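You operate a simulated robot arm through the tools that you are given. There is no shell and no other tool. Be economical: measure what you need, move in short steps, check, and stop when the job is done.

Carry out the task below with a simulated robot arm. There is one attempt and no reset: what you move stays moved.

## Task
Switch the keyboard off, brush the crumbs away and switch it on again.
Fine: put the small brush back where it lay.

It is judged by the outcome, as a careful person would: the job done as asked, and still so three seconds after it is handed in. It fails if anything else is knocked over, pushed out of place, dropped, spilled or broken.

## Robot
A 6-joint arm with a two-finger parallel gripper, fixed in place. Base frame: the origin is at the foot of the arm, x ahead of it, y to its left, z up; the work surface is at about z = 740. Readings come in mm, degrees, newtons and seconds.
With the tool pointing down near the work surface it reaches from about 400 to 860 mm from the base axis. Its first joint turns from -115.0 to 115.0 degrees. Payload 4.2 kg.
The TCP is the grasp point between the finger pads, 23 mm short of the fingertips. In the tool frame z runs along the fingers and y along their closing line. Largest opening 94 mm; finger width 38, thickness 10; the body of the gripper, 54 by 96 mm, starts 39 mm behind the TCP.
Orientation is told as [roll, pitch, yaw] about the base's x, y, z axes, in that order, counted from this pose: with the fingers straight down and closing along the base's y, the tool's x points along the base's -x, its y along +y and its z along -z.

## Interface
- The arm moves only by the tool drive_tool. Its argument "plan" is a list of rows, each a list of 7 numbers: the shift along the tool's x, y, z in units of 100 mm (1.0 is 100 mm), then the turn, a rotation vector about the tool's x, y, z in units of 45 degrees (1.0 is 45 degrees), then the opening, from 0 (shut) to 1 (fully open). In form: [[dx, dy, dz, ax, ay, az, hand], ...]. A call has 1 to 20 rows; each row is the pose to reach, as a shift and turn from the pose commanded when the call began, along the tool's axes at that moment. A call with a number of a shift or a turn outside -1 to 1 is refused whole. A row lasts 0.2 s, in which the tool goes at most 50 mm and 8.6 degrees; a call with a longer step from one row to the next is refused whole, and so is a gripper value outside its range. Where a pose cannot be reached the arm comes as near as it can. A force on the tool above 40 N (or 10 N above the force at the start of the call, whichever is more), or a blocked arm, ends the call early, and 0.2 s more pass. Each finger travels about 108 mm/s and halts on what it meets, pressing with about 30 N; the grip force reading is that of the motor and also rises with nothing between the fingers. The clock runs only during rows and for 0.2 s after the last one: add rows that repeat a pose to give the fingers time. The reply holds the time, the measured pose of the TCP, the force on the tool along the base axes, the opening and the grip force, in the units named above and with some noise.
- Cameras (640 x 400 px; columns grow to the right, rows downward): "scene" is fixed at [52.3, 499.4, 1549.6]; the picture's right is [-0.47, -0.88, 0.00], its down [-0.55, 0.29, -0.79] and it looks along [0.69, -0.37, -0.62] (base axes); focal length 316 px, centre (320, 200). "wrist" rides on the gripper at [86, 16, -74] in the tool frame; the picture's right is [-0.18, 0.98, 0.00], its down [-0.58, -0.11, -0.81] and it looks along [-0.79, -0.15, 0.59] (tool axes); focal length 243 px, centre (320, 200). There is no depth. A picture from a camera that has moved, and an enlarged one, comes with that camera's place and axes in the base frame and with its lens.
- capture(camera): a new picture of that camera. No time passes.
- slide_trunk(by): slides the trunk up (or, below 0, down) by that many mm; the arm rides with it, the base frame stays. It gives what a move gives, with no picture.
- zoom(camera, box): a new picture of the part [left, top, right, bottom] of that camera's present view, enlarged. No time passes.
- finish_job(): hands the job in; it is judged then, once.

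Go step by step. Nothing tells you positions but the pictures and the camera data: compare them with the known pose of the tool, close in by small moves and look again before you grip or let go. The budget is 120 turns and 76 pictures, counting those below and the enlarged ones. Unless the task says otherwise, let go and move clear before handing in, and close with one line.

The tools are called after "Emit:" as name(argument=value, ...) on one line, values as JSON. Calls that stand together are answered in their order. drive_tool: Moves the arm, as the interface text tells. Its arguments: {"type":"object","properties":{"plan":{"type":"array","items":{"type":"array","items":{"type":"number"}}}},"required":["plan"]} The other tools are called the same way: slide_trunk (by) slides the trunk up or down; capture (camera) takes a picture; zoom (camera, box) takes an enlarged picture of a part of a camera's view; finish_job () hands the job in.

At the start:

```text
time_s: 0.0
tcp_pos: [602.2, -51.0, 1035.9]
tcp_rot: [0.0, 0.0, -0.1]
force: [1.0, 1.0, 0.8]
opening: 93.8
grip_force: 0.0
trunk travel left (down, up): [-750.0, 240.0]
```

scene: 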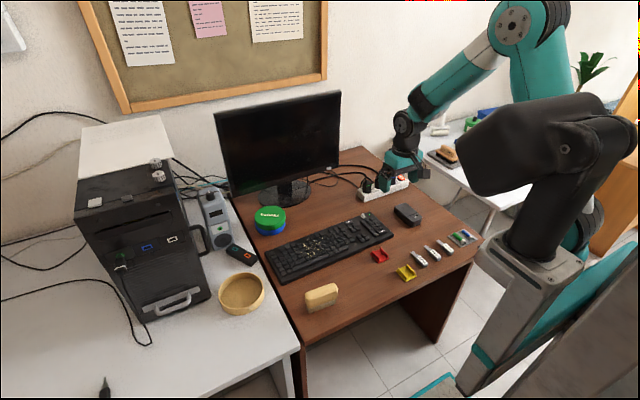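
wrist: 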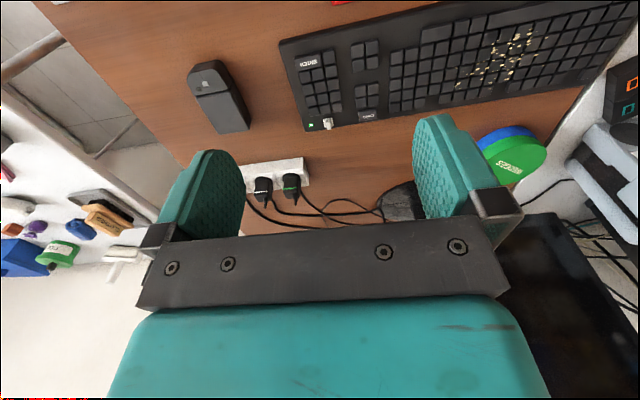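

I see a keyboard with crumbs, a switch at its right end near a small green light, and brushes perhaps on the side table at the right. I'll zoom in to identify them.

Emit:
zoom(camera="scene", box=[240, 180, 440, 305])

Emit:
zoom(camera="wrist", box=[270, 30, 430, 130])

Emit:
zoom(camera="wrist", box=[0, 170, 160, 290])

Emit:
zoom(camera="scene", box=[410, 90, 530, 180])

```text
3.20 times, centred on (340, 242) of scene
camera zoom: at [52.3, 499.4, 1549.6], right [-0.47, -0.88, 0.0], down [-0.55, 0.29, -0.79], along [0.69, -0.37, -0.62], focal length 1010 px, centre (256, 64)
```

zoom: 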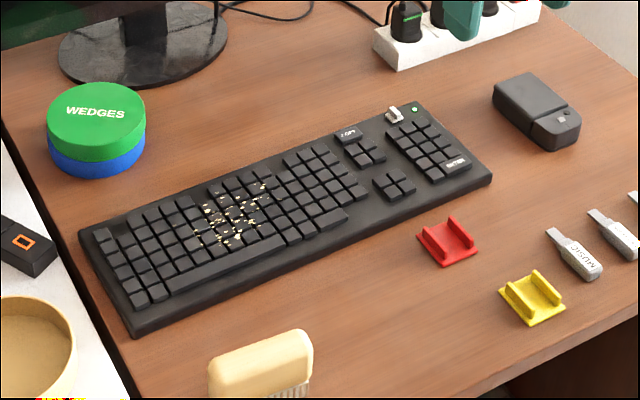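

```text
4.00 times, centred on (350, 80) of wrist
camera zoom: at [514.6, -34.5, 1110.5], right [0.18, 0.98, 0.0], down [0.58, -0.11, 0.81], along [0.79, -0.15, -0.59], focal length 970 px, centre (200, 680)
```

zoom: 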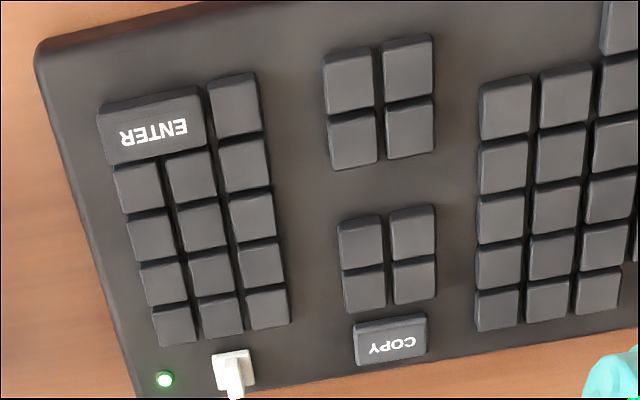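

```text
3.33 times, centred on (80, 230) of wrist
camera zoom: at [514.6, -34.5, 1110.5], right [0.18, 0.98, 0.0], down [0.58, -0.11, 0.81], along [0.79, -0.15, -0.59], focal length 809 px, centre (1120, 100)
```

zoom: 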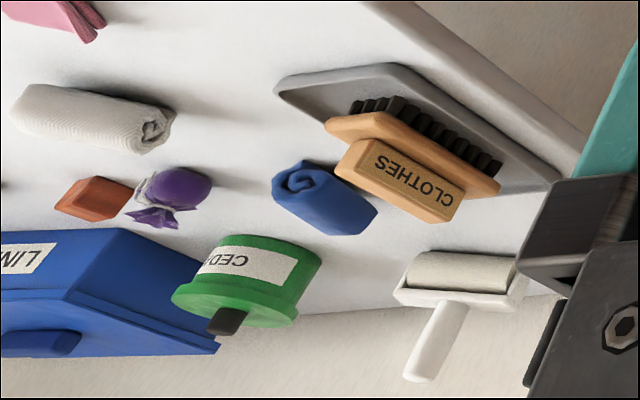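

```text
4.44 times, centred on (470, 135) of scene
camera zoom: at [52.3, 499.4, 1549.6], right [-0.47, -0.88, 0.0], down [-0.55, 0.29, -0.79], along [0.69, -0.37, -0.62], focal length 1403 px, centre (-347, 489)
```

zoom: 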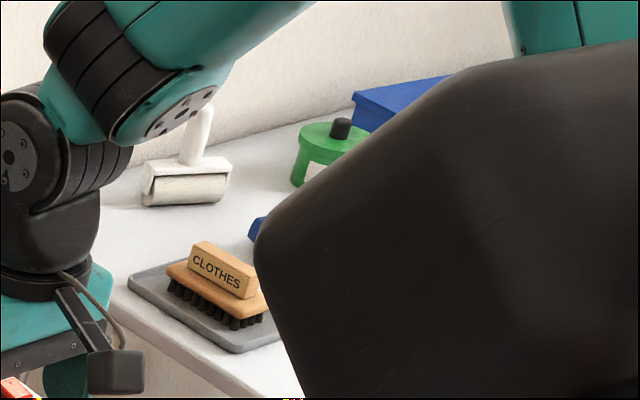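

The small cream brush lies at about (536, 232), the keyboard covers x 633–777 and y −109–319, and the switch is near (763, −65) next to a green LED. I'll move closer to look at the switch.

Emit:
drive_tool(plan=[[-0.33, -0.05, 0.3, 0, 0, 0, 1], [-0.66, -0.1, 0.6, 0, 0, 0, 1], [-0.9, -0.14, 0.95, 0, 0, 0, 1]])

Emit:
zoom(camera="wrist", box=[240, 30, 400, 130])

Emit:
zoom(camera="scene", box=[340, 195, 404, 235])

Emit:
zoom(camera="scene", box=[280, 260, 360, 310])

```text
time_s: 0.8
tcp_pos: [691.9, -64.3, 941.0]
tcp_rot: [0.1, 0.0, 0.0]
force: [0.9, -0.6, 0.3]
opening: 93.9
grip_force: 0.1
trunk travel left (down, up): [-750.0, 240.0]
```

```text
4.00 times, centred on (320, 80) of wrist
camera zoom: at [605.1, -48.3, 1016.0], right [0.18, 0.98, 0.0], down [0.58, -0.11, 0.81], along [0.79, -0.15, -0.59], focal length 970 px, centre (320, 680)
```

zoom: 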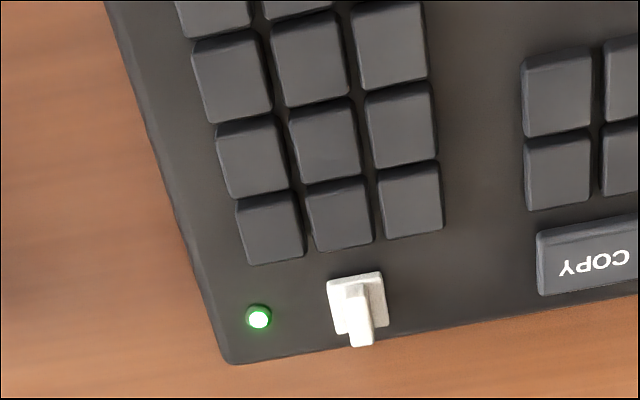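

```text
10.00 times, centred on (372, 215) of scene
camera zoom: at [52.3, 499.4, 1549.6], right [-0.47, -0.88, 0.0], down [-0.55, 0.29, -0.79], along [0.69, -0.37, -0.62], focal length 3156 px, centre (-200, 50)
```

zoom: 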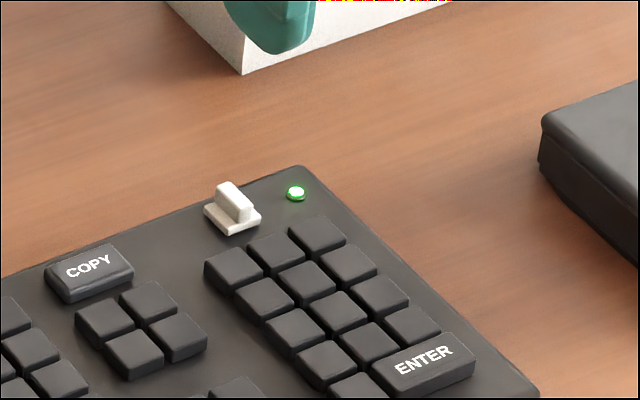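

```text
8.00 times, centred on (320, 285) of scene
camera zoom: at [52.3, 499.4, 1549.6], right [-0.47, -0.88, 0.0], down [-0.55, 0.29, -0.79], along [0.69, -0.37, -0.62], focal length 2525 px, centre (320, -480)
```

zoom: 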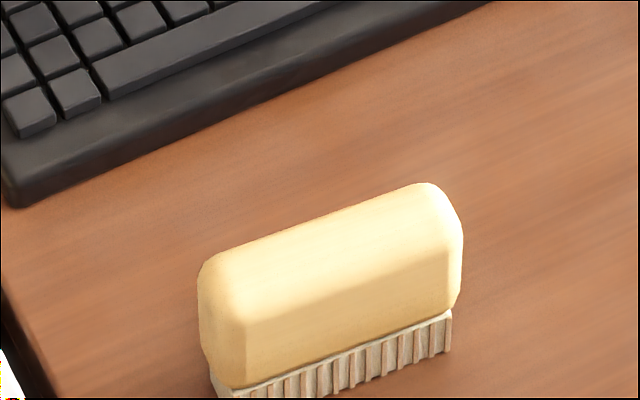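

The switch is a white fin on a plate, long along x, with the green LED lit. I'll drop closer to see how it moves.

Emit:
drive_tool(plan=[[-0.2, 0, 0.4, 0, 0, 0, 1], [-0.4, 0, 0.75, 0, 0, 0, 1], [-0.5, 0, 1.0, 0, 0, 0, 1]])

Emit:
capture(camera="wrist")

Emit:
zoom(camera="wrist", box=[256, 90, 384, 170])

```text
time_s: 1.6
tcp_pos: [740.8, -65.7, 841.4]
tcp_rot: [0.0, 0.0, -0.1]
force: [-0.4, 0.0, 0.4]
opening: 94.0
grip_force: 0.0
trunk travel left (down, up): [-750.0, 240.0]
```

```text
66 pictures are left
camera wrist: at [654.6, -48.6, 914.6], right [0.18, 0.98, 0.0], down [0.58, -0.11, 0.81], along [0.79, -0.15, -0.59], focal length 243 px, centre (320, 200)
```

wrist: 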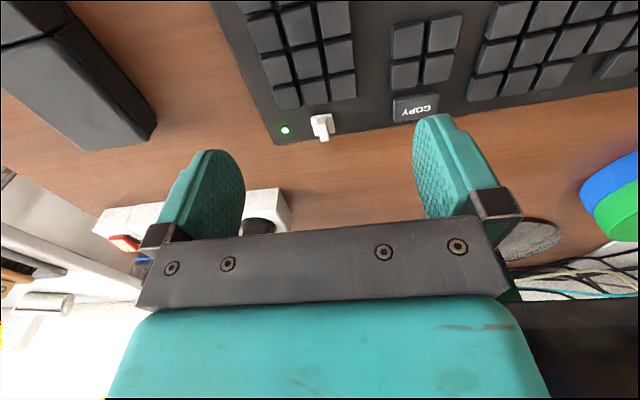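

```text
5.00 times, centred on (320, 130) of wrist
camera zoom: at [654.6, -48.6, 914.6], right [0.18, 0.98, 0.0], down [0.58, -0.11, 0.81], along [0.79, -0.15, -0.59], focal length 1213 px, centre (320, 550)
```

zoom: 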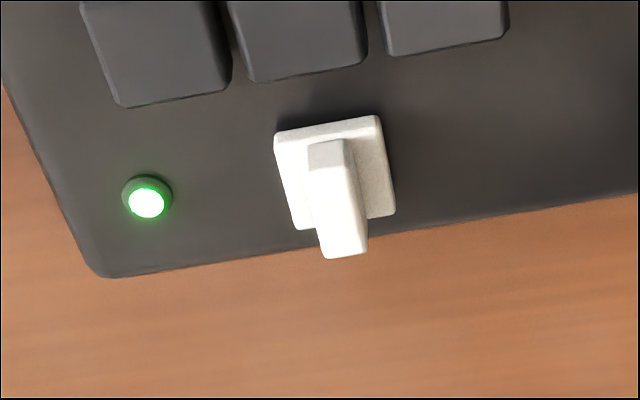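

Emit:
zoom(camera="scene", box=[355, 207, 379, 222])

Emit:
zoom(camera="wrist", box=[304, 107, 344, 147])

```text
16.00 times, centred on (367, 214) of scene
camera zoom: at [52.3, 499.4, 1549.6], right [-0.47, -0.88, 0.0], down [-0.55, 0.29, -0.79], along [0.69, -0.37, -0.62], focal length 5049 px, centre (-432, -32)
```

zoom: 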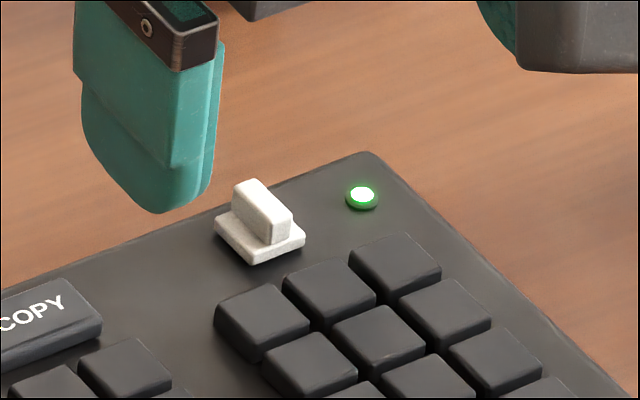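

```text
10.00 times, centred on (324, 127) of wrist
camera zoom: at [654.6, -48.6, 914.6], right [0.18, 0.98, 0.0], down [0.58, -0.11, 0.81], along [0.79, -0.15, -0.59], focal length 2426 px, centre (280, 930)
```

zoom: 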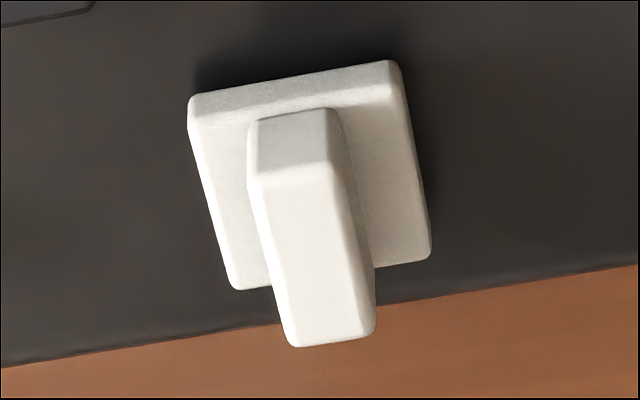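

The fin is centred at about (765, −67) with its top near z 771. I'll half-close the fingers so they straddle it, and stop just above to check.

Emit:
drive_tool(plan=[[-0.15, -0.01, 0.1, 0, 0, 0, 0.6], [-0.27, -0.015, 0.2, 0, 0, 0, 0.27], [-0.27, -0.015, 0.35, 0, 0, 0, 0.27], [-0.27, -0.015, 0.4, 0, 0, 0, 0.27]])

Emit:
zoom(camera="wrist", box=[256, 100, 384, 180])

Emit:
zoom(camera="scene", box=[351, 202, 383, 222])

```text
time_s: 2.6
tcp_pos: [769.4, -66.9, 801.9]
tcp_rot: [0.0, 0.0, 0.1]
force: [0.6, -0.1, -0.5]
opening: 25.4
grip_force: 0.1
trunk travel left (down, up): [-750.0, 240.0]
```

```text
5.00 times, centred on (320, 140) of wrist
camera zoom: at [681.8, -50.1, 876.1], right [0.18, 0.98, 0.0], down [0.58, -0.11, 0.81], along [0.79, -0.15, -0.59], focal length 1213 px, centre (320, 500)
```

zoom: 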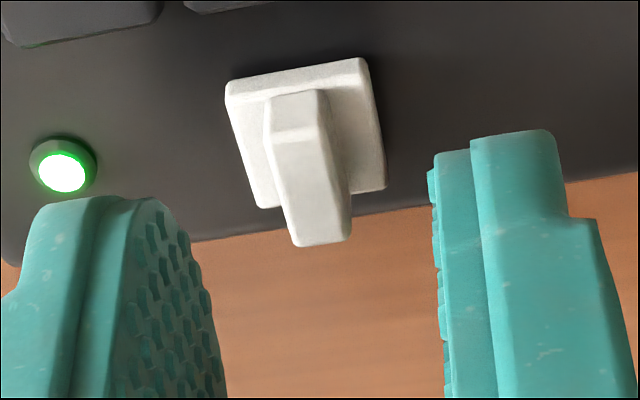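

```text
16.00 times, centred on (367, 212) of scene
camera zoom: at [52.3, 499.4, 1549.6], right [-0.47, -0.88, 0.0], down [-0.55, 0.29, -0.79], along [0.69, -0.37, -0.62], focal length 5049 px, centre (-432, 8)
```

zoom: 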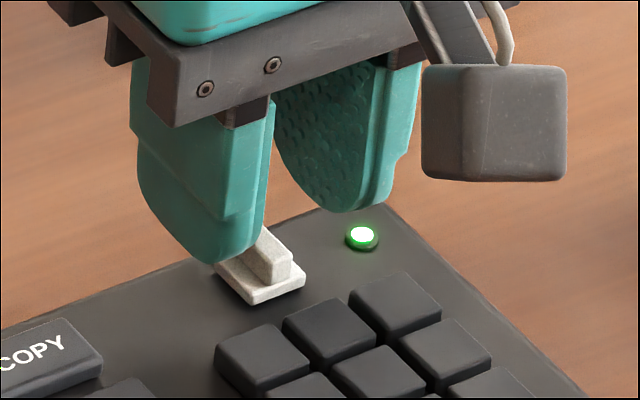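

The fingers straddle the fin well. I'll lower around it, with the tips just above the keyboard body.

Emit:
drive_tool(plan=[[0.02, 0, 0.05, 0, 0, 0, 0.22], [0.03, 0, 0.1, 0, 0, 0, 0.2], [0.03, 0, 0.14, 0, 0, 0, 0.18]])

Emit:
zoom(camera="wrist", box=[256, 100, 384, 180])

Emit:
zoom(camera="scene", box=[351, 202, 383, 222])

```text
time_s: 3.4
tcp_pos: [766.5, -65.4, 789.6]
tcp_rot: [-0.1, -0.2, 0.1]
force: [-4.6, -0.6, 9.8]
opening: 16.8
grip_force: 0.0
trunk travel left (down, up): [-750.0, 240.0]
```

```text
5.00 times, centred on (320, 140) of wrist
camera zoom: at [679.0, -50.6, 863.2], right [0.18, 0.98, 0.0], down [0.58, -0.11, 0.81], along [0.79, -0.15, -0.59], focal length 1213 px, centre (320, 500)
```

zoom: 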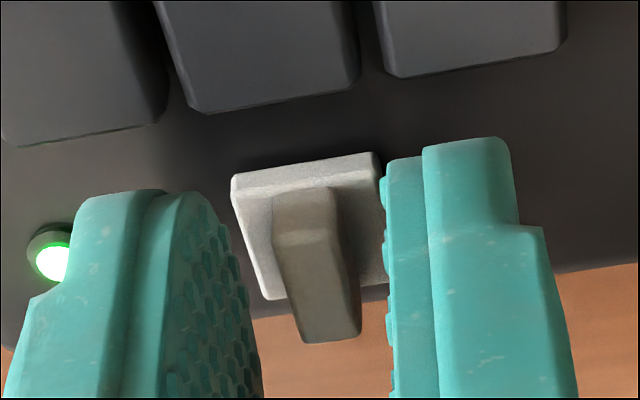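

```text
16.00 times, centred on (367, 212) of scene
camera zoom: at [52.3, 499.4, 1549.6], right [-0.47, -0.88, 0.0], down [-0.55, 0.29, -0.79], along [0.69, -0.37, -0.62], focal length 5049 px, centre (-432, 8)
```

zoom: 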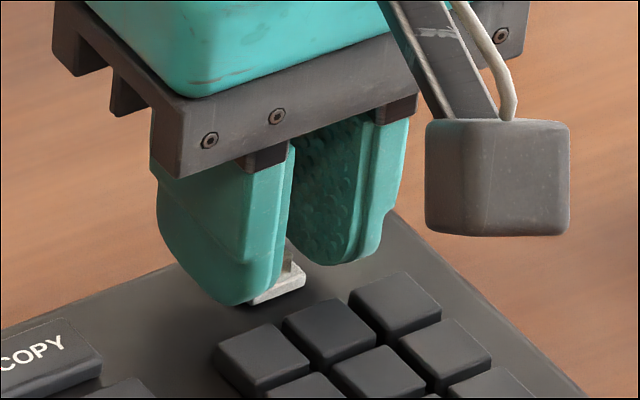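

The tips touch the keyboard body lightly, so I'll raise them 2 mm and nudge the fin towards +y in small steps.

Emit:
drive_tool(plan=[[0, 0, -0.025, 0, 0, 0, 0.18], [0, 0.03, -0.025, 0, 0, 0, 0.18], [0, 0.05, -0.025, 0, 0, 0, 0.18], [0, 0.07, -0.025, 0, 0, 0, 0.18]])

Emit:
zoom(camera="wrist", box=[256, 100, 384, 180])

```text
time_s: 4.4
tcp_pos: [766.0, -59.9, 790.2]
tcp_rot: [0.0, 0.0, 0.1]
force: [-0.1, -1.3, 0.4]
opening: 17.3
grip_force: 0.5
trunk travel left (down, up): [-750.0, 240.0]
```

```text
5.00 times, centred on (320, 140) of wrist
camera zoom: at [678.8, -42.9, 863.8], right [0.18, 0.98, 0.0], down [0.58, -0.11, 0.81], along [0.79, -0.15, -0.59], focal length 1213 px, centre (320, 500)
```

zoom: 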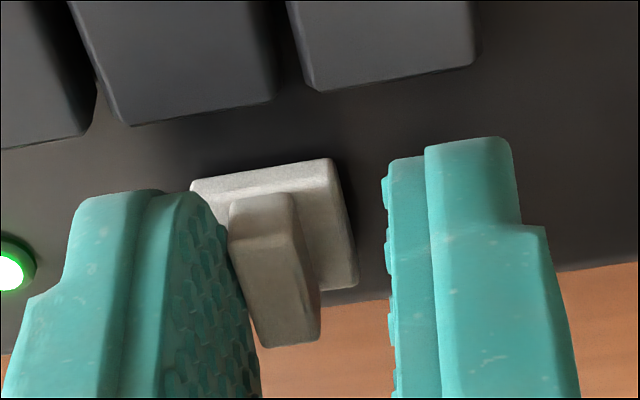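

Finger contact is just starting, so I'll keep nudging towards +y.

Emit:
drive_tool(plan=[[0, 0.01, 0, 0, 0, 0, 0.18], [0, 0.02, 0, 0, 0, 0, 0.18], [0, 0.03, 0, 0, 0, 0, 0.18]])

Emit:
zoom(camera="wrist", box=[256, 100, 384, 180])

```text
time_s: 5.2
tcp_pos: [765.3, -56.1, 789.2]
tcp_rot: [0.0, -0.1, 0.1]
force: [1.3, -0.1, -0.1]
opening: 17.1
grip_force: 0.8
trunk travel left (down, up): [-750.0, 240.0]
```

```text
5.00 times, centred on (320, 140) of wrist
camera zoom: at [679.5, -39.8, 864.0], right [0.18, 0.98, 0.0], down [0.58, -0.11, 0.81], along [0.79, -0.15, -0.59], focal length 1213 px, centre (320, 500)
```

zoom: 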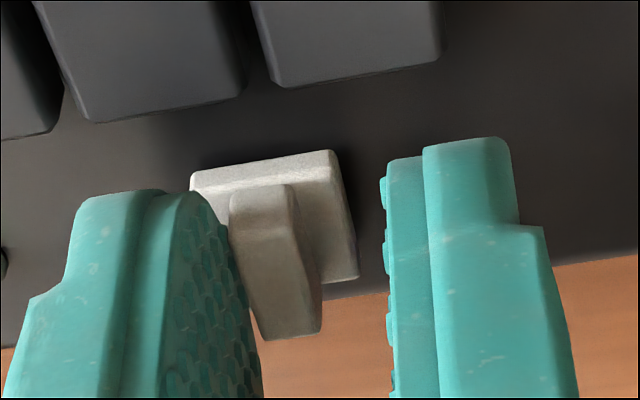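

The whole slider moved with the finger relative to the keys. I'll check the LED.

Emit:
zoom(camera="scene", box=[351, 202, 383, 222])

Emit:
zoom(camera="wrist", box=[192, 80, 384, 200])

```text
16.00 times, centred on (367, 212) of scene
camera zoom: at [52.3, 499.4, 1549.6], right [-0.47, -0.88, 0.0], down [-0.55, 0.29, -0.79], along [0.69, -0.37, -0.62], focal length 5049 px, centre (-432, 8)
```

zoom: 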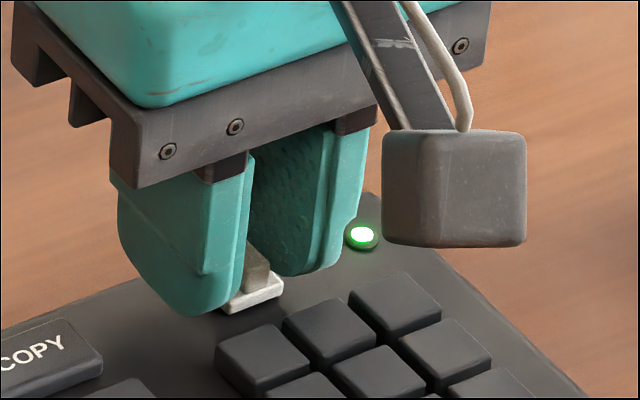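

```text
3.33 times, centred on (288, 140) of wrist
camera zoom: at [679.5, -39.8, 864.0], right [0.18, 0.98, 0.0], down [0.58, -0.11, 0.81], along [0.79, -0.15, -0.59], focal length 809 px, centre (427, 400)
```

zoom: 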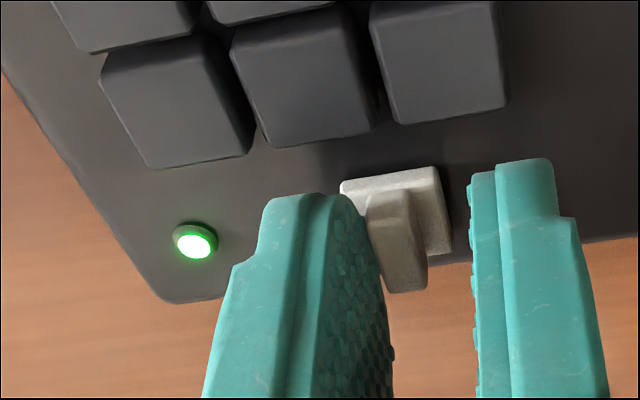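

The LED is still lit and the keyboard hasn't moved, so I'll push on.

Emit:
drive_tool(plan=[[0, 0.01, 0, 0, 0, 0, 0.18], [0, 0.02, 0, 0, 0, 0, 0.18], [0, 0.03, 0, 0, 0, 0, 0.18], [0, 0.04, 0, 0, 0, 0, 0.18]])

Emit:
zoom(camera="wrist", box=[192, 80, 384, 200])

Emit:
zoom(camera="scene", box=[351, 202, 383, 222])

```text
time_s: 6.2
tcp_pos: [764.6, -52.4, 790.7]
tcp_rot: [0.0, 0.1, 0.0]
force: [0.8, -1.0, 0.3]
opening: 16.9
grip_force: 0.0
trunk travel left (down, up): [-750.0, 240.0]
```

```text
3.33 times, centred on (288, 140) of wrist
camera zoom: at [678.5, -35.8, 864.4], right [0.18, 0.98, 0.0], down [0.58, -0.11, 0.81], along [0.79, -0.15, -0.59], focal length 809 px, centre (427, 400)
```

zoom: 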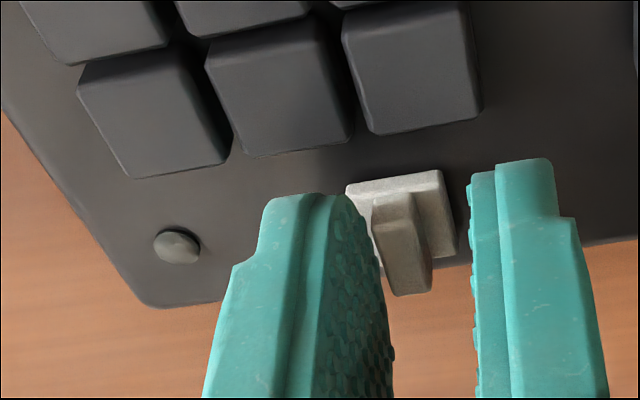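

```text
16.00 times, centred on (367, 212) of scene
camera zoom: at [52.3, 499.4, 1549.6], right [-0.47, -0.88, 0.0], down [-0.55, 0.29, -0.79], along [0.69, -0.37, -0.62], focal length 5049 px, centre (-432, 8)
```

zoom: 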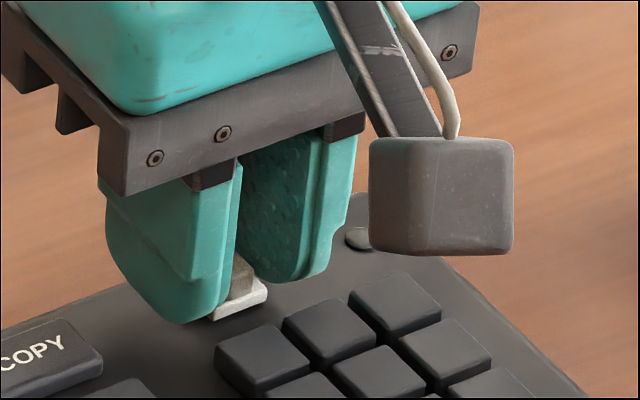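

The LED is off. I'll ease off the fin and rise clear, then check how the keyboard looks.

Emit:
drive_tool(plan=[[0, -0.03, 0, 0, 0, 0, 0.18], [0, -0.03, -0.2, 0, 0, 0, 0.2], [0, -0.03, -0.55, 0, 0, 0, 0.4], [0, -0.03, -0.95, 0, 0, 0, 0.6], [0.3, 0.3, -1.0, 0, 0, 0, 0.8], [0.6, 0.6, -1.0, 0, 0, 0, 1], [0.9, 0.9, -1.0, 0, 0, 0, 1]])

Emit:
drive_tool(plan=[[0.2, 0.3, 0, 0, 0, -0.19, 1], [0.4, 0.6, 0, 0, 0, -0.38, 1], [0.6, 0.9, 0, 0, 0, -0.57, 1], [0.7, 1.0, 0, 0, 0, -0.76, 1], [0.8, 1.0, 0, 0, 0, -0.95, 1], [0.8, 1.0, 0, 0, 0, -1.0, 1]])

Emit:
capture(camera="scene")

```text
time_s: 7.8
tcp_pos: [676.2, 37.3, 888.2]
tcp_rot: [0.0, 0.0, 0.0]
force: [-0.7, 0.0, 0.3]
opening: 94.1
grip_force: 0.0
trunk travel left (down, up): [-750.0, 240.0]
```

```text
time_s: 9.2
tcp_pos: [594.7, 136.3, 888.3]
tcp_rot: [0.0, 0.0, 45.1]
force: [-0.2, -0.1, -0.7]
opening: 94.0
grip_force: 0.1
trunk travel left (down, up): [-750.0, 240.0]
```

```text
52 pictures are left
```

scene: 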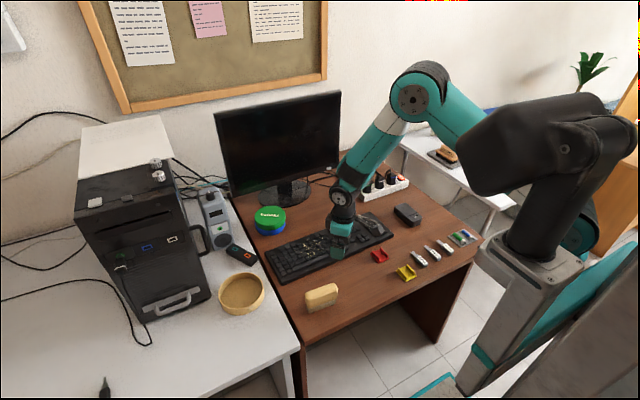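

Emit:
drive_tool(plan=[[-0.05, 0.2, 0, 0, 0, -0.19, 1], [-0.1, 0.4, 0, 0, 0, -0.38, 1], [-0.15, 0.6, 0, 0, 0, -0.57, 1], [-0.2, 0.8, 0, 0, 0, -0.76, 1], [-0.26, 1.0, 0, 0, 0, -0.95, 1], [-0.26, 1.0, 0, 0, 0, -1.0, 1]])

Emit:
capture(camera="wrist")

Emit:
zoom(camera="scene", box=[240, 180, 440, 305])

```text
time_s: 10.6
tcp_pos: [543.4, 226.9, 889.0]
tcp_rot: [0.0, -0.1, 90.1]
force: [-0.4, -0.1, -0.5]
opening: 93.8
grip_force: 0.2
trunk travel left (down, up): [-750.0, 240.0]
```

```text
51 pictures are left
camera wrist: at [526.9, 140.2, 964.2], right [-0.98, 0.18, 0.0], down [0.11, 0.58, 0.81], along [0.15, 0.79, -0.59], focal length 243 px, centre (320, 200)
```

wrist: 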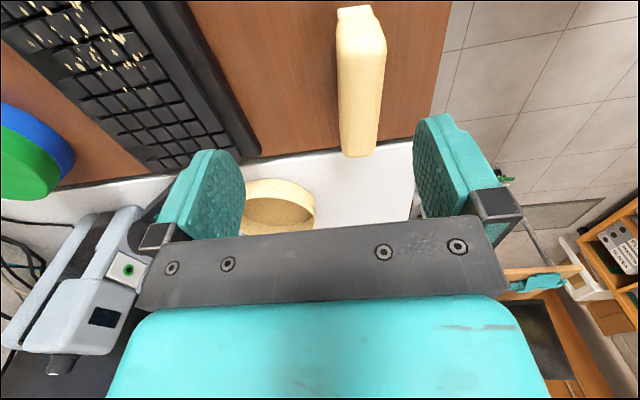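

```text
3.20 times, centred on (340, 242) of scene
camera zoom: at [52.3, 499.4, 1549.6], right [-0.47, -0.88, 0.0], down [-0.55, 0.29, -0.79], along [0.69, -0.37, -0.62], focal length 1010 px, centre (256, 64)
```

zoom: 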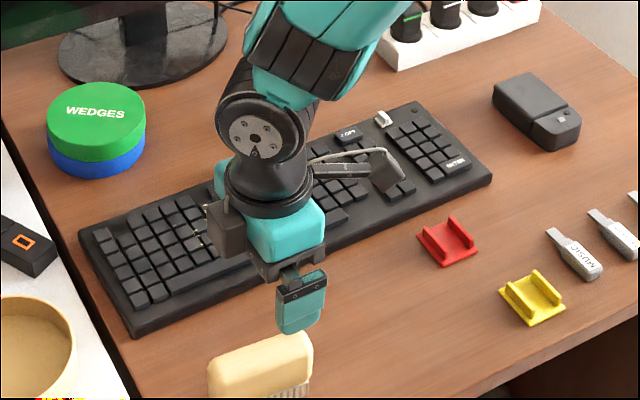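

The brush runs along y, with its centre near (520, 242) and its top at about z 805. I'll move above it and check alignment.

Emit:
drive_tool(plan=[[-0.08, 0.12, 0.2, 0, 0, 0, 1], [-0.15, 0.234, 0.45, 0, 0, 0, 1]])

Emit:
capture(camera="wrist")

Emit:
zoom(camera="scene", box=[280, 250, 376, 310])

```text
time_s: 11.2
tcp_pos: [520.2, 242.0, 844.5]
tcp_rot: [0.0, -0.1, 89.9]
force: [0.2, 0.3, 0.2]
opening: 94.1
grip_force: 0.1
trunk travel left (down, up): [-750.0, 240.0]
```

```text
49 pictures are left
camera wrist: at [503.2, 155.9, 918.7], right [-0.98, 0.18, 0.0], down [0.11, 0.58, 0.81], along [0.15, 0.79, -0.59], focal length 243 px, centre (320, 200)
```

wrist: 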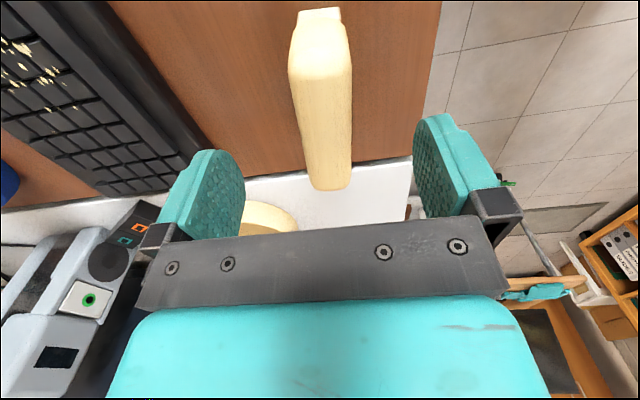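

```text
6.67 times, centred on (328, 280) of scene
camera zoom: at [52.3, 499.4, 1549.6], right [-0.47, -0.88, 0.0], down [-0.55, 0.29, -0.79], along [0.69, -0.37, -0.62], focal length 2104 px, centre (267, -333)
```

zoom: 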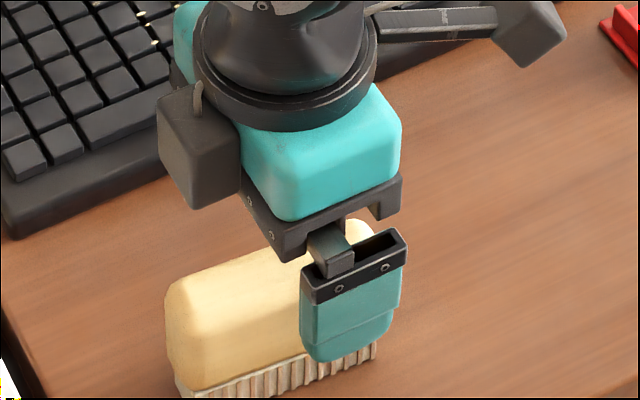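

Emit:
zoom(camera="wrist", box=[240, 0, 400, 200])

```text
2.00 times, centred on (320, 100) of wrist
camera zoom: at [503.2, 155.9, 918.7], right [-0.98, 0.18, 0.0], down [0.11, 0.58, 0.81], along [0.15, 0.79, -0.59], focal length 485 px, centre (320, 400)
```

zoom: 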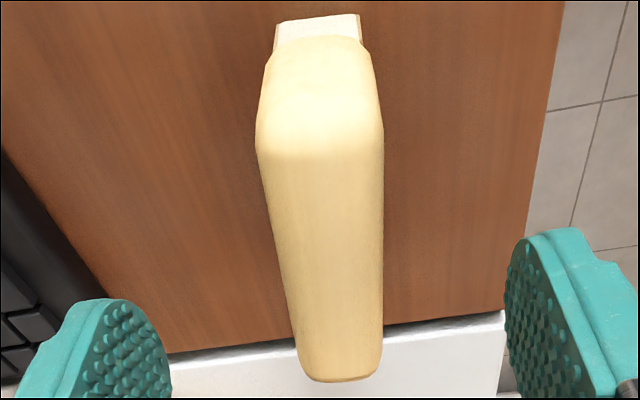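

The brush is turned about 4° clockwise from y, with its centreline at x≈517. I'll align the gripper, lower to z 785 and look before gripping.

Emit:
drive_tool(plan=[[0, 0.035, 0.1, 0, 0, 0.09, 1], [0, 0.035, 0.35, 0, 0, 0.09, 1], [0, 0.035, 0.55, 0, 0, 0.09, 1], [0, 0.035, 0.59, 0, 0, 0.09, 1]])

Emit:
capture(camera="wrist")

Emit:
zoom(camera="scene", box=[280, 250, 376, 310])

```text
time_s: 12.2
tcp_pos: [516.8, 241.8, 786.0]
tcp_rot: [0.0, 0.0, 85.9]
force: [0.0, -0.1, -0.1]
opening: 94.2
grip_force: 0.1
trunk travel left (down, up): [-750.0, 240.0]
```

```text
46 pictures are left
camera wrist: at [494.1, 156.5, 860.0], right [-0.97, 0.25, 0.0], down [0.15, 0.57, 0.81], along [0.2, 0.78, -0.59], focal length 243 px, centre (320, 200)
```

wrist: 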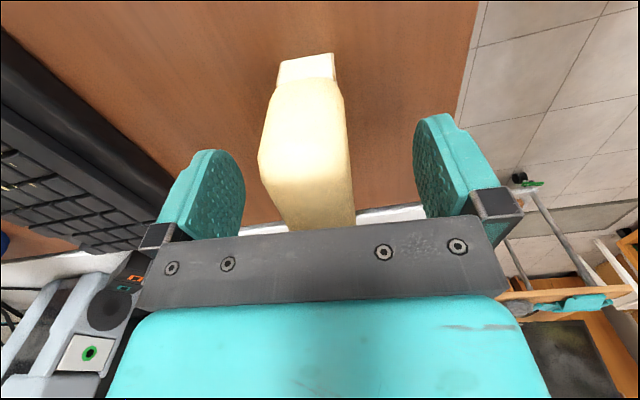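

```text
6.67 times, centred on (328, 280) of scene
camera zoom: at [52.3, 499.4, 1549.6], right [-0.47, -0.88, 0.0], down [-0.55, 0.29, -0.79], along [0.69, -0.37, -0.62], focal length 2104 px, centre (267, -333)
```

zoom: 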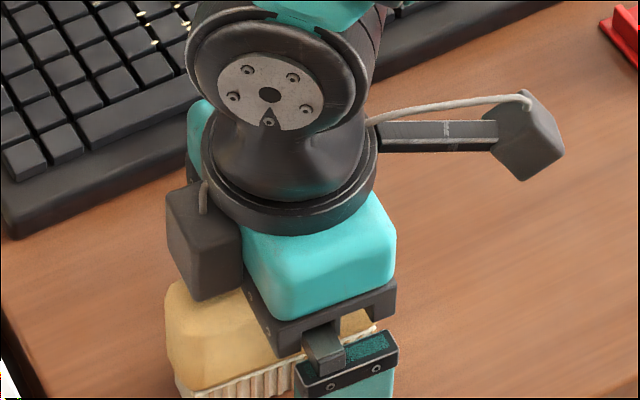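

Alignment looks good. I'll close on the brush body.

Emit:
drive_tool(plan=[[0, 0, 0, 0, 0, 0, 0.6], [0, 0, 0, 0, 0, 0, 0.4], [0, 0, 0, 0, 0, 0, 0.2], [0, 0, 0, 0, 0, 0, 0.1], [0, 0, 0, 0, 0, 0, 0.1]])

Emit:
capture(camera="wrist")

Emit:
zoom(camera="scene", box=[280, 250, 376, 310])

```text
time_s: 13.4
tcp_pos: [516.4, 242.9, 785.6]
tcp_rot: [0.0, 0.0, 85.9]
force: [0.2, -0.2, -0.4]
opening: 29.8
grip_force: 29.7
trunk travel left (down, up): [-750.0, 240.0]
```

```text
44 pictures are left
camera wrist: at [494.1, 156.4, 860.1], right [-0.97, 0.25, 0.0], down [0.15, 0.57, 0.81], along [0.2, 0.78, -0.59], focal length 243 px, centre (320, 200)
```

wrist: 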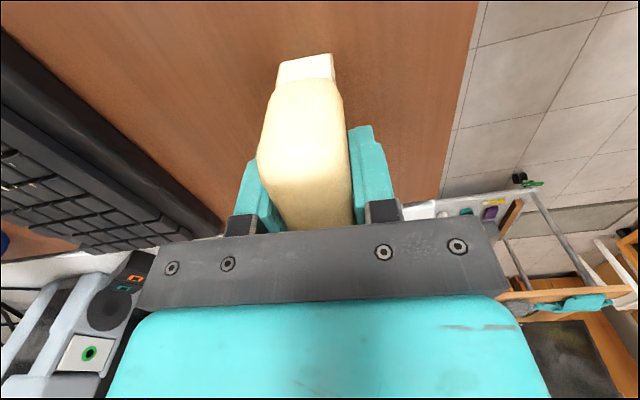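

```text
6.67 times, centred on (328, 280) of scene
camera zoom: at [52.3, 499.4, 1549.6], right [-0.47, -0.88, 0.0], down [-0.55, 0.29, -0.79], along [0.69, -0.37, -0.62], focal length 2104 px, centre (267, -333)
```

zoom: 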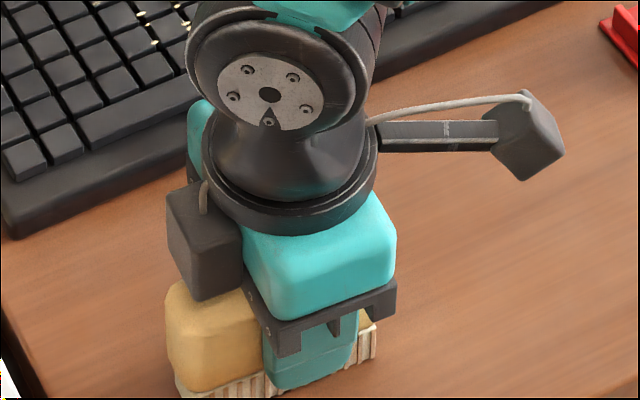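

Grip is firm (30 mm, 30 N) at (516.5, 242.5, 785.8), yaw 86, and the brush has not shifted. I'll lift it and look at the crumbs.

Emit:
drive_tool(plan=[[0, 0, -0.1, 0, 0, 0, 0.1], [0, 0, -0.4, 0, 0, 0, 0.1], [0, 0, -0.8, 0, 0, 0, 0.1], [0, 0, -1.0, 0, 0, 0, 0.1]])

Emit:
zoom(camera="scene", box=[260, 200, 388, 280])

Emit:
capture(camera="wrist")

```text
time_s: 14.4
tcp_pos: [515.9, 240.9, 884.5]
tcp_rot: [0.0, 0.0, 85.9]
force: [0.4, -0.5, -2.4]
opening: 29.7
grip_force: 30.0
trunk travel left (down, up): [-750.0, 240.0]
```

```text
5.00 times, centred on (324, 240) of scene
camera zoom: at [52.3, 499.4, 1549.6], right [-0.47, -0.88, 0.0], down [-0.55, 0.29, -0.79], along [0.69, -0.37, -0.62], focal length 1578 px, centre (300, 0)
```

zoom: 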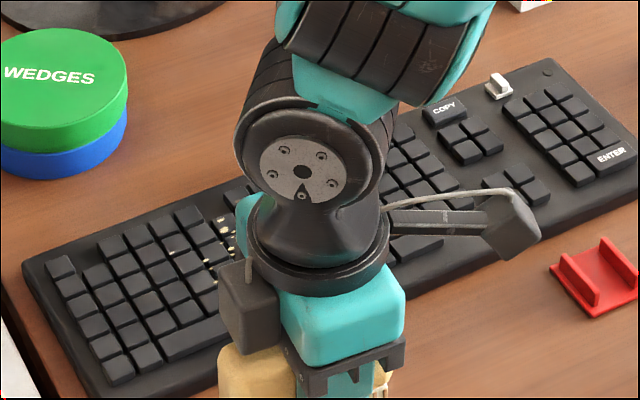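

```text
41 pictures are left
camera wrist: at [494.0, 156.6, 959.6], right [-0.97, 0.25, 0.0], down [0.15, 0.57, 0.81], along [0.2, 0.78, -0.59], focal length 243 px, centre (320, 200)
```

wrist: 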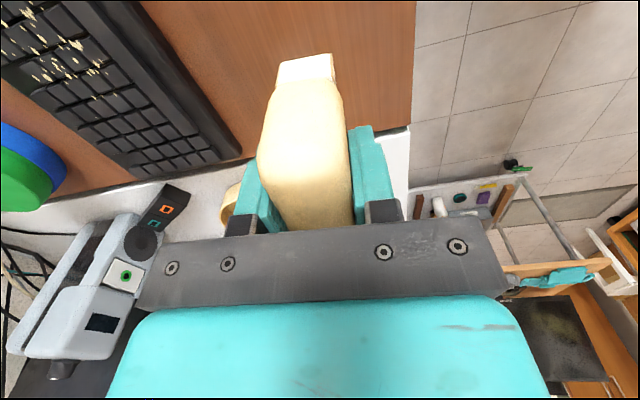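

The crumbs cover about x 668–747 and y 130–225. I'll carry the brush over the far side of them, keep it parallel to the key rows, then sweep towards the front edge.

Emit:
drive_tool(plan=[[0.1, -0.4, 0, 0, 0, -0.05, 0.1], [0.2, -0.8, 0, 0, 0, -0.09, 0.1], [0.2, -0.95, 0, 0, 0, -0.09, 0.1]])

Emit:
drive_tool(plan=[[0.3, -0.4, 0, 0, 0, 0, 0.1], [0.6, -0.75, 0, 0, 0, 0, 0.1], [0.6, -0.95, 0, 0, 0, 0, 0.1]])

Emit:
capture(camera="wrist")

Emit:
zoom(camera="scene", box=[260, 200, 388, 280])

```text
time_s: 15.2
tcp_pos: [610.1, 215.4, 885.0]
tcp_rot: [-0.1, 0.0, 89.9]
force: [0.4, -0.6, -0.6]
opening: 29.6
grip_force: 30.5
trunk travel left (down, up): [-750.0, 240.0]
```

```text
time_s: 16.0
tcp_pos: [703.5, 155.6, 884.4]
tcp_rot: [0.0, -0.1, 90.0]
force: [-0.8, 0.8, -1.1]
opening: 29.9
grip_force: 30.3
trunk travel left (down, up): [-750.0, 240.0]
```

```text
40 pictures are left
camera wrist: at [687.4, 68.6, 959.0], right [-0.98, 0.18, 0.0], down [0.11, 0.58, 0.81], along [0.15, 0.79, -0.59], focal length 243 px, centre (320, 200)
```

wrist: 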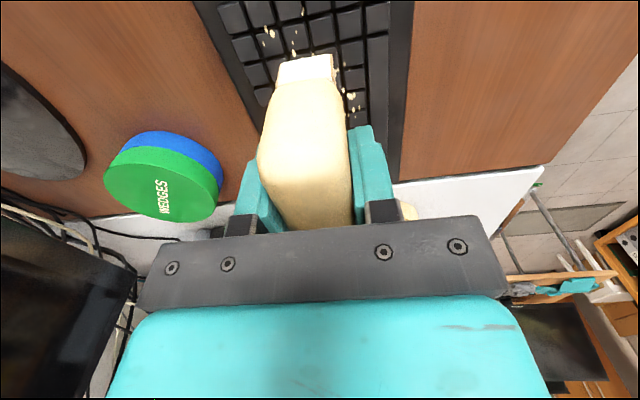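

```text
5.00 times, centred on (324, 240) of scene
camera zoom: at [52.3, 499.4, 1549.6], right [-0.47, -0.88, 0.0], down [-0.55, 0.29, -0.79], along [0.69, -0.37, -0.62], focal length 1578 px, centre (300, 0)
```

zoom: 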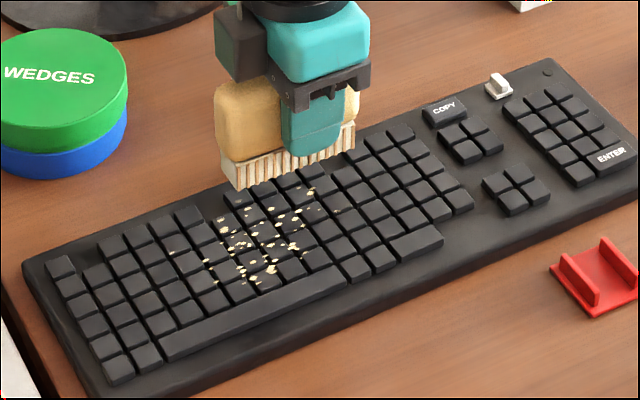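

The crumbs span x 665–735 and y 128–235, and the bristles reach y −38 to +42 around the TCP. I'll find the key-top height by light touch on clean keys at y≈60 first.

Emit:
drive_tool(plan=[[0.4, 0.02, 0.1, 0, 0, 0, 0.1], [0.8, 0.04, 0.3, 0, 0, 0, 0.1], [0.95, 0.04, 0.5, 0, 0, 0, 0.1], [0.95, 0.04, 0.56, 0, 0, 0, 0.1]])

Emit:
zoom(camera="scene", box=[292, 200, 388, 260])

```text
time_s: 17.0
tcp_pos: [700.3, 59.7, 829.5]
tcp_rot: [0.0, 0.0, 90.1]
force: [0.1, -0.6, -1.0]
opening: 29.7
grip_force: 30.1
trunk travel left (down, up): [-750.0, 240.0]
```

```text
6.67 times, centred on (340, 230) of scene
camera zoom: at [52.3, 499.4, 1549.6], right [-0.47, -0.88, 0.0], down [-0.55, 0.29, -0.79], along [0.69, -0.37, -0.62], focal length 2104 px, centre (187, 0)
```

zoom: 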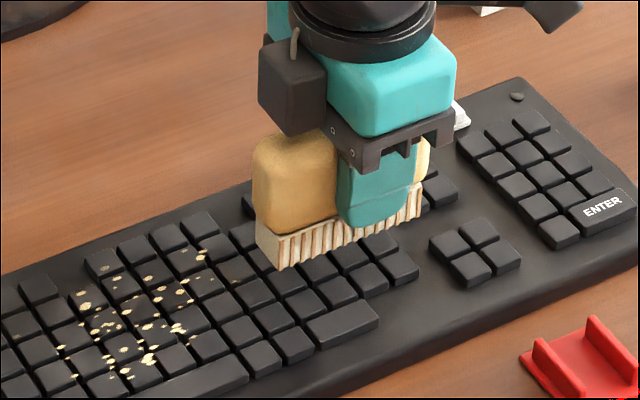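

Not touching yet at a bristle height of about 784. I'll step down gently.

Emit:
drive_tool(plan=[[0, 0, 0.02, 0, 0, 0, 0.1], [0, 0, 0.04, 0, 0, 0, 0.1]])

Emit:
drive_tool(plan=[[0, 0, 0.02, 0, 0, 0, 0.1], [0, 0, 0.03, 0, 0, 0, 0.1]])

Emit:
drive_tool(plan=[[0, 0, 0.01, 0, 0, 0, 0.1], [0, 0, 0.02, 0, 0, 0, 0.1]])

Emit:
zoom(camera="scene", box=[292, 200, 388, 260])

```text
time_s: 17.6
tcp_pos: [700.4, 59.8, 826.6]
tcp_rot: [0.0, 0.0, 90.0]
force: [0.6, 0.1, -1.6]
opening: 29.8
grip_force: 30.0
trunk travel left (down, up): [-750.0, 240.0]
```

```text
time_s: 18.2
tcp_pos: [700.8, 59.8, 823.1]
tcp_rot: [0.0, 0.0, 90.0]
force: [-0.3, 0.2, -0.3]
opening: 29.7
grip_force: 30.2
trunk travel left (down, up): [-750.0, 240.0]
```

```text
time_s: 18.8
tcp_pos: [699.5, 61.3, 820.6]
tcp_rot: [0.0, 0.0, 90.0]
force: [-0.1, 0.1, -1.5]
opening: 29.7
grip_force: 30.3
trunk travel left (down, up): [-750.0, 240.0]
```

```text
6.67 times, centred on (340, 230) of scene
camera zoom: at [52.3, 499.4, 1549.6], right [-0.47, -0.88, 0.0], down [-0.55, 0.29, -0.79], along [0.69, -0.37, -0.62], focal length 2104 px, centre (187, 0)
```

zoom: 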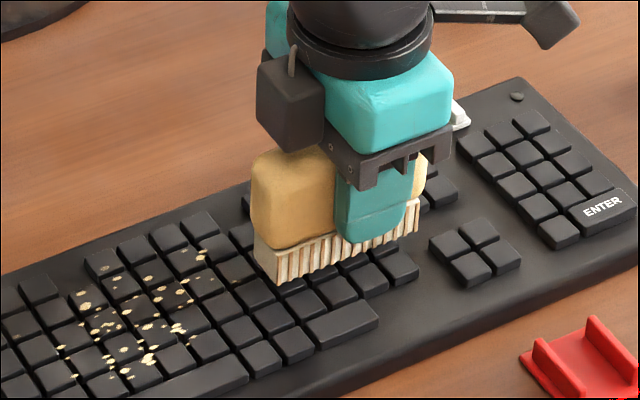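

Emit:
drive_tool(plan=[[0, 0, 0.01, 0, 0, 0, 0.1], [0, 0, 0.02, 0, 0, 0, 0.1]])

Emit:
drive_tool(plan=[[0, 0, 0.01, 0, 0, 0, 0.1], [0, 0, 0.02, 0, 0, 0, 0.1]])

Emit:
zoom(camera="scene", box=[316, 215, 364, 245])

```text
time_s: 19.4
tcp_pos: [700.8, 59.6, 818.5]
tcp_rot: [0.0, 0.0, 90.0]
force: [-0.6, -0.1, -1.7]
opening: 29.8
grip_force: 30.0
trunk travel left (down, up): [-750.0, 240.0]
```

```text
time_s: 20.0
tcp_pos: [700.8, 59.7, 815.8]
tcp_rot: [0.0, 0.0, 90.0]
force: [0.9, 1.2, -0.2]
opening: 30.0
grip_force: 29.7
trunk travel left (down, up): [-750.0, 240.0]
```

```text
13.33 times, centred on (340, 230) of scene
camera zoom: at [52.3, 499.4, 1549.6], right [-0.47, -0.88, 0.0], down [-0.55, 0.29, -0.79], along [0.69, -0.37, -0.62], focal length 4208 px, centre (53, -200)
```

zoom: 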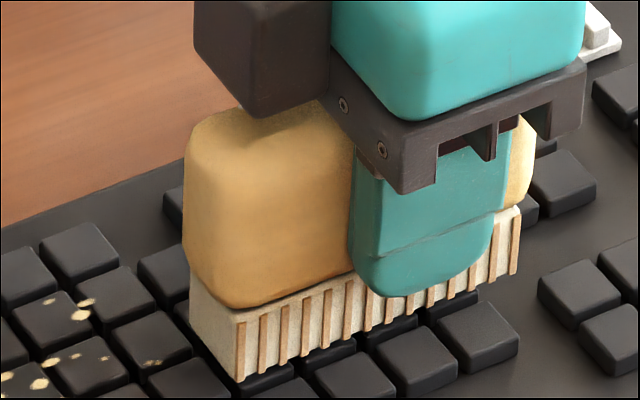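

Emit:
drive_tool(plan=[[0, 0, 0.01, 0, 0, 0, 0.1], [0, 0, 0.015, 0, 0, 0, 0.1]])

Emit:
drive_tool(plan=[[0, 0, 0.01, 0, 0, 0, 0.1], [0, 0, 0.015, 0, 0, 0, 0.1]])

Emit:
zoom(camera="scene", box=[316, 215, 364, 245])

```text
time_s: 20.6
tcp_pos: [700.8, 60.3, 814.7]
tcp_rot: [0.1, 0.0, 90.0]
force: [0.0, 0.1, -0.3]
opening: 29.3
grip_force: 29.9
trunk travel left (down, up): [-750.0, 240.0]
```

```text
time_s: 21.2
tcp_pos: [700.5, 59.6, 812.6]
tcp_rot: [0.0, 0.1, 90.0]
force: [-1.0, -0.4, -0.6]
opening: 29.8
grip_force: 29.5
trunk travel left (down, up): [-750.0, 240.0]
```

```text
13.33 times, centred on (340, 230) of scene
camera zoom: at [52.3, 499.4, 1549.6], right [-0.47, -0.88, 0.0], down [-0.55, 0.29, -0.79], along [0.69, -0.37, -0.62], focal length 4208 px, centre (53, -200)
```

zoom: 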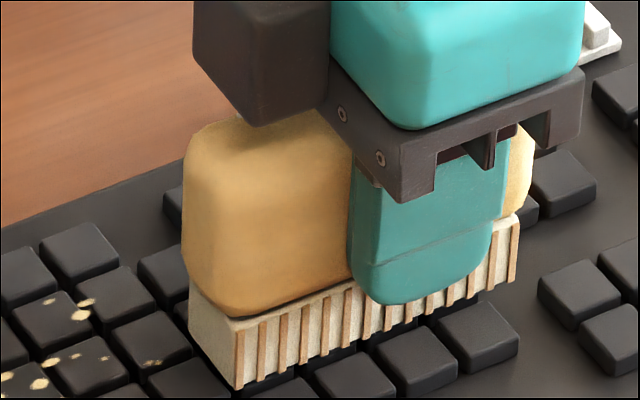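

Emit:
drive_tool(plan=[[0, 0, 0.01, 0, 0, 0, 0.1], [0, 0, 0.015, 0, 0, 0, 0.1]])

Emit:
drive_tool(plan=[[0, 0, 0.01, 0, 0, 0, 0.1], [0, 0, 0.015, 0, 0, 0, 0.1]])

Emit:
zoom(camera="scene", box=[316, 215, 364, 245])

```text
time_s: 21.8
tcp_pos: [700.3, 61.4, 811.5]
tcp_rot: [0.0, -0.1, 89.9]
force: [-0.5, -0.8, -1.4]
opening: 29.4
grip_force: 30.4
trunk travel left (down, up): [-750.0, 240.0]
```

```text
time_s: 22.4
tcp_pos: [699.6, 60.1, 811.2]
tcp_rot: [0.0, 0.0, 90.0]
force: [-3.5, -0.3, 5.8]
opening: 29.8
grip_force: 30.0
trunk travel left (down, up): [-750.0, 240.0]
```

```text
13.33 times, centred on (340, 230) of scene
camera zoom: at [52.3, 499.4, 1549.6], right [-0.47, -0.88, 0.0], down [-0.55, 0.29, -0.79], along [0.69, -0.37, -0.62], focal length 4208 px, centre (53, -200)
```

zoom: 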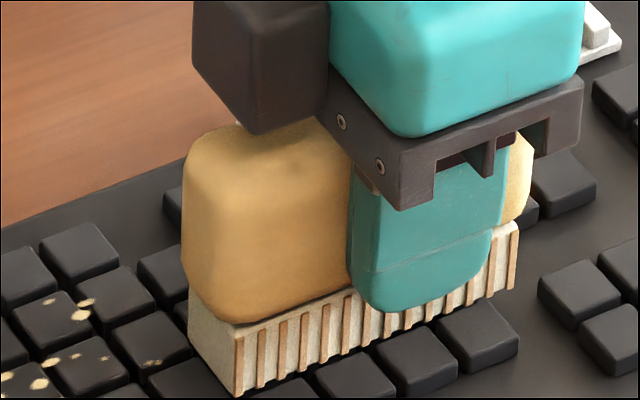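

Key tops are at TCP z ≈ 811 at x=700. I'll raise and repeat the touch near the rear row to see whether the keyboard slopes.

Emit:
drive_tool(plan=[[0, 0, -0.1, 0, 0, 0, 0.1], [0, -0.35, -0.1, 0, 0, 0, 0.1], [0, -0.35, -0.05, 0, 0, 0, 0.1]])

Emit:
drive_tool(plan=[[0, 0, 0.01, 0, 0, 0, 0.1], [0, 0, 0.02, 0, 0, 0, 0.1]])

Emit:
drive_tool(plan=[[0, 0, 0.01, 0, 0, 0, 0.1], [0, 0, 0.02, 0, 0, 0, 0.1]])

```text
time_s: 23.2
tcp_pos: [735.5, 60.5, 815.1]
tcp_rot: [0.0, -0.1, 89.9]
force: [0.6, -0.7, -0.7]
opening: 29.5
grip_force: 30.2
trunk travel left (down, up): [-750.0, 240.0]
```

```text
time_s: 23.8
tcp_pos: [734.8, 59.7, 813.0]
tcp_rot: [0.1, 0.0, 89.9]
force: [-0.5, 0.5, -1.1]
opening: 29.9
grip_force: 30.0
trunk travel left (down, up): [-750.0, 240.0]
```

```text
time_s: 24.4
tcp_pos: [735.2, 60.0, 810.9]
tcp_rot: [0.0, 0.0, 90.1]
force: [-1.0, 0.7, 0.9]
opening: 29.6
grip_force: 30.4
trunk travel left (down, up): [-750.0, 240.0]
```

The keyboard is level, with key tops at TCP z ≈ 811. I'll move behind the crumbs at y≈163 and lower there.

Emit:
drive_tool(plan=[[0, -0.05, -0.2, 0, 0, 0, 0.1], [-0.4, -0.35, -0.25, 0, 0, 0, 0.1], [-0.8, -0.35, -0.25, 0, 0, 0, 0.1], [-1.0, -0.35, -0.2, 0, 0, 0, 0.1], [-1.0, -0.35, -0.05, 0, 0, 0, 0.1], [-1.0, -0.35, -0.005, 0, 0, 0, 0.1]])

Emit:
zoom(camera="scene", box=[260, 200, 388, 280])

```text
refused: row 2 steps farther than a row can; nothing moved
```

```text
5.00 times, centred on (324, 240) of scene
camera zoom: at [52.3, 499.4, 1549.6], right [-0.47, -0.88, 0.0], down [-0.55, 0.29, -0.79], along [0.69, -0.37, -0.62], focal length 1578 px, centre (300, 0)
```

zoom: 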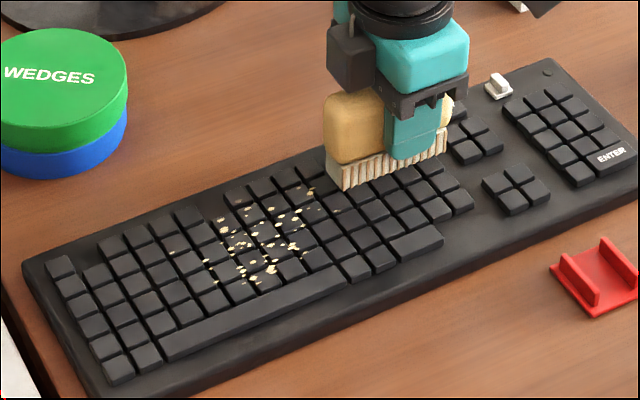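

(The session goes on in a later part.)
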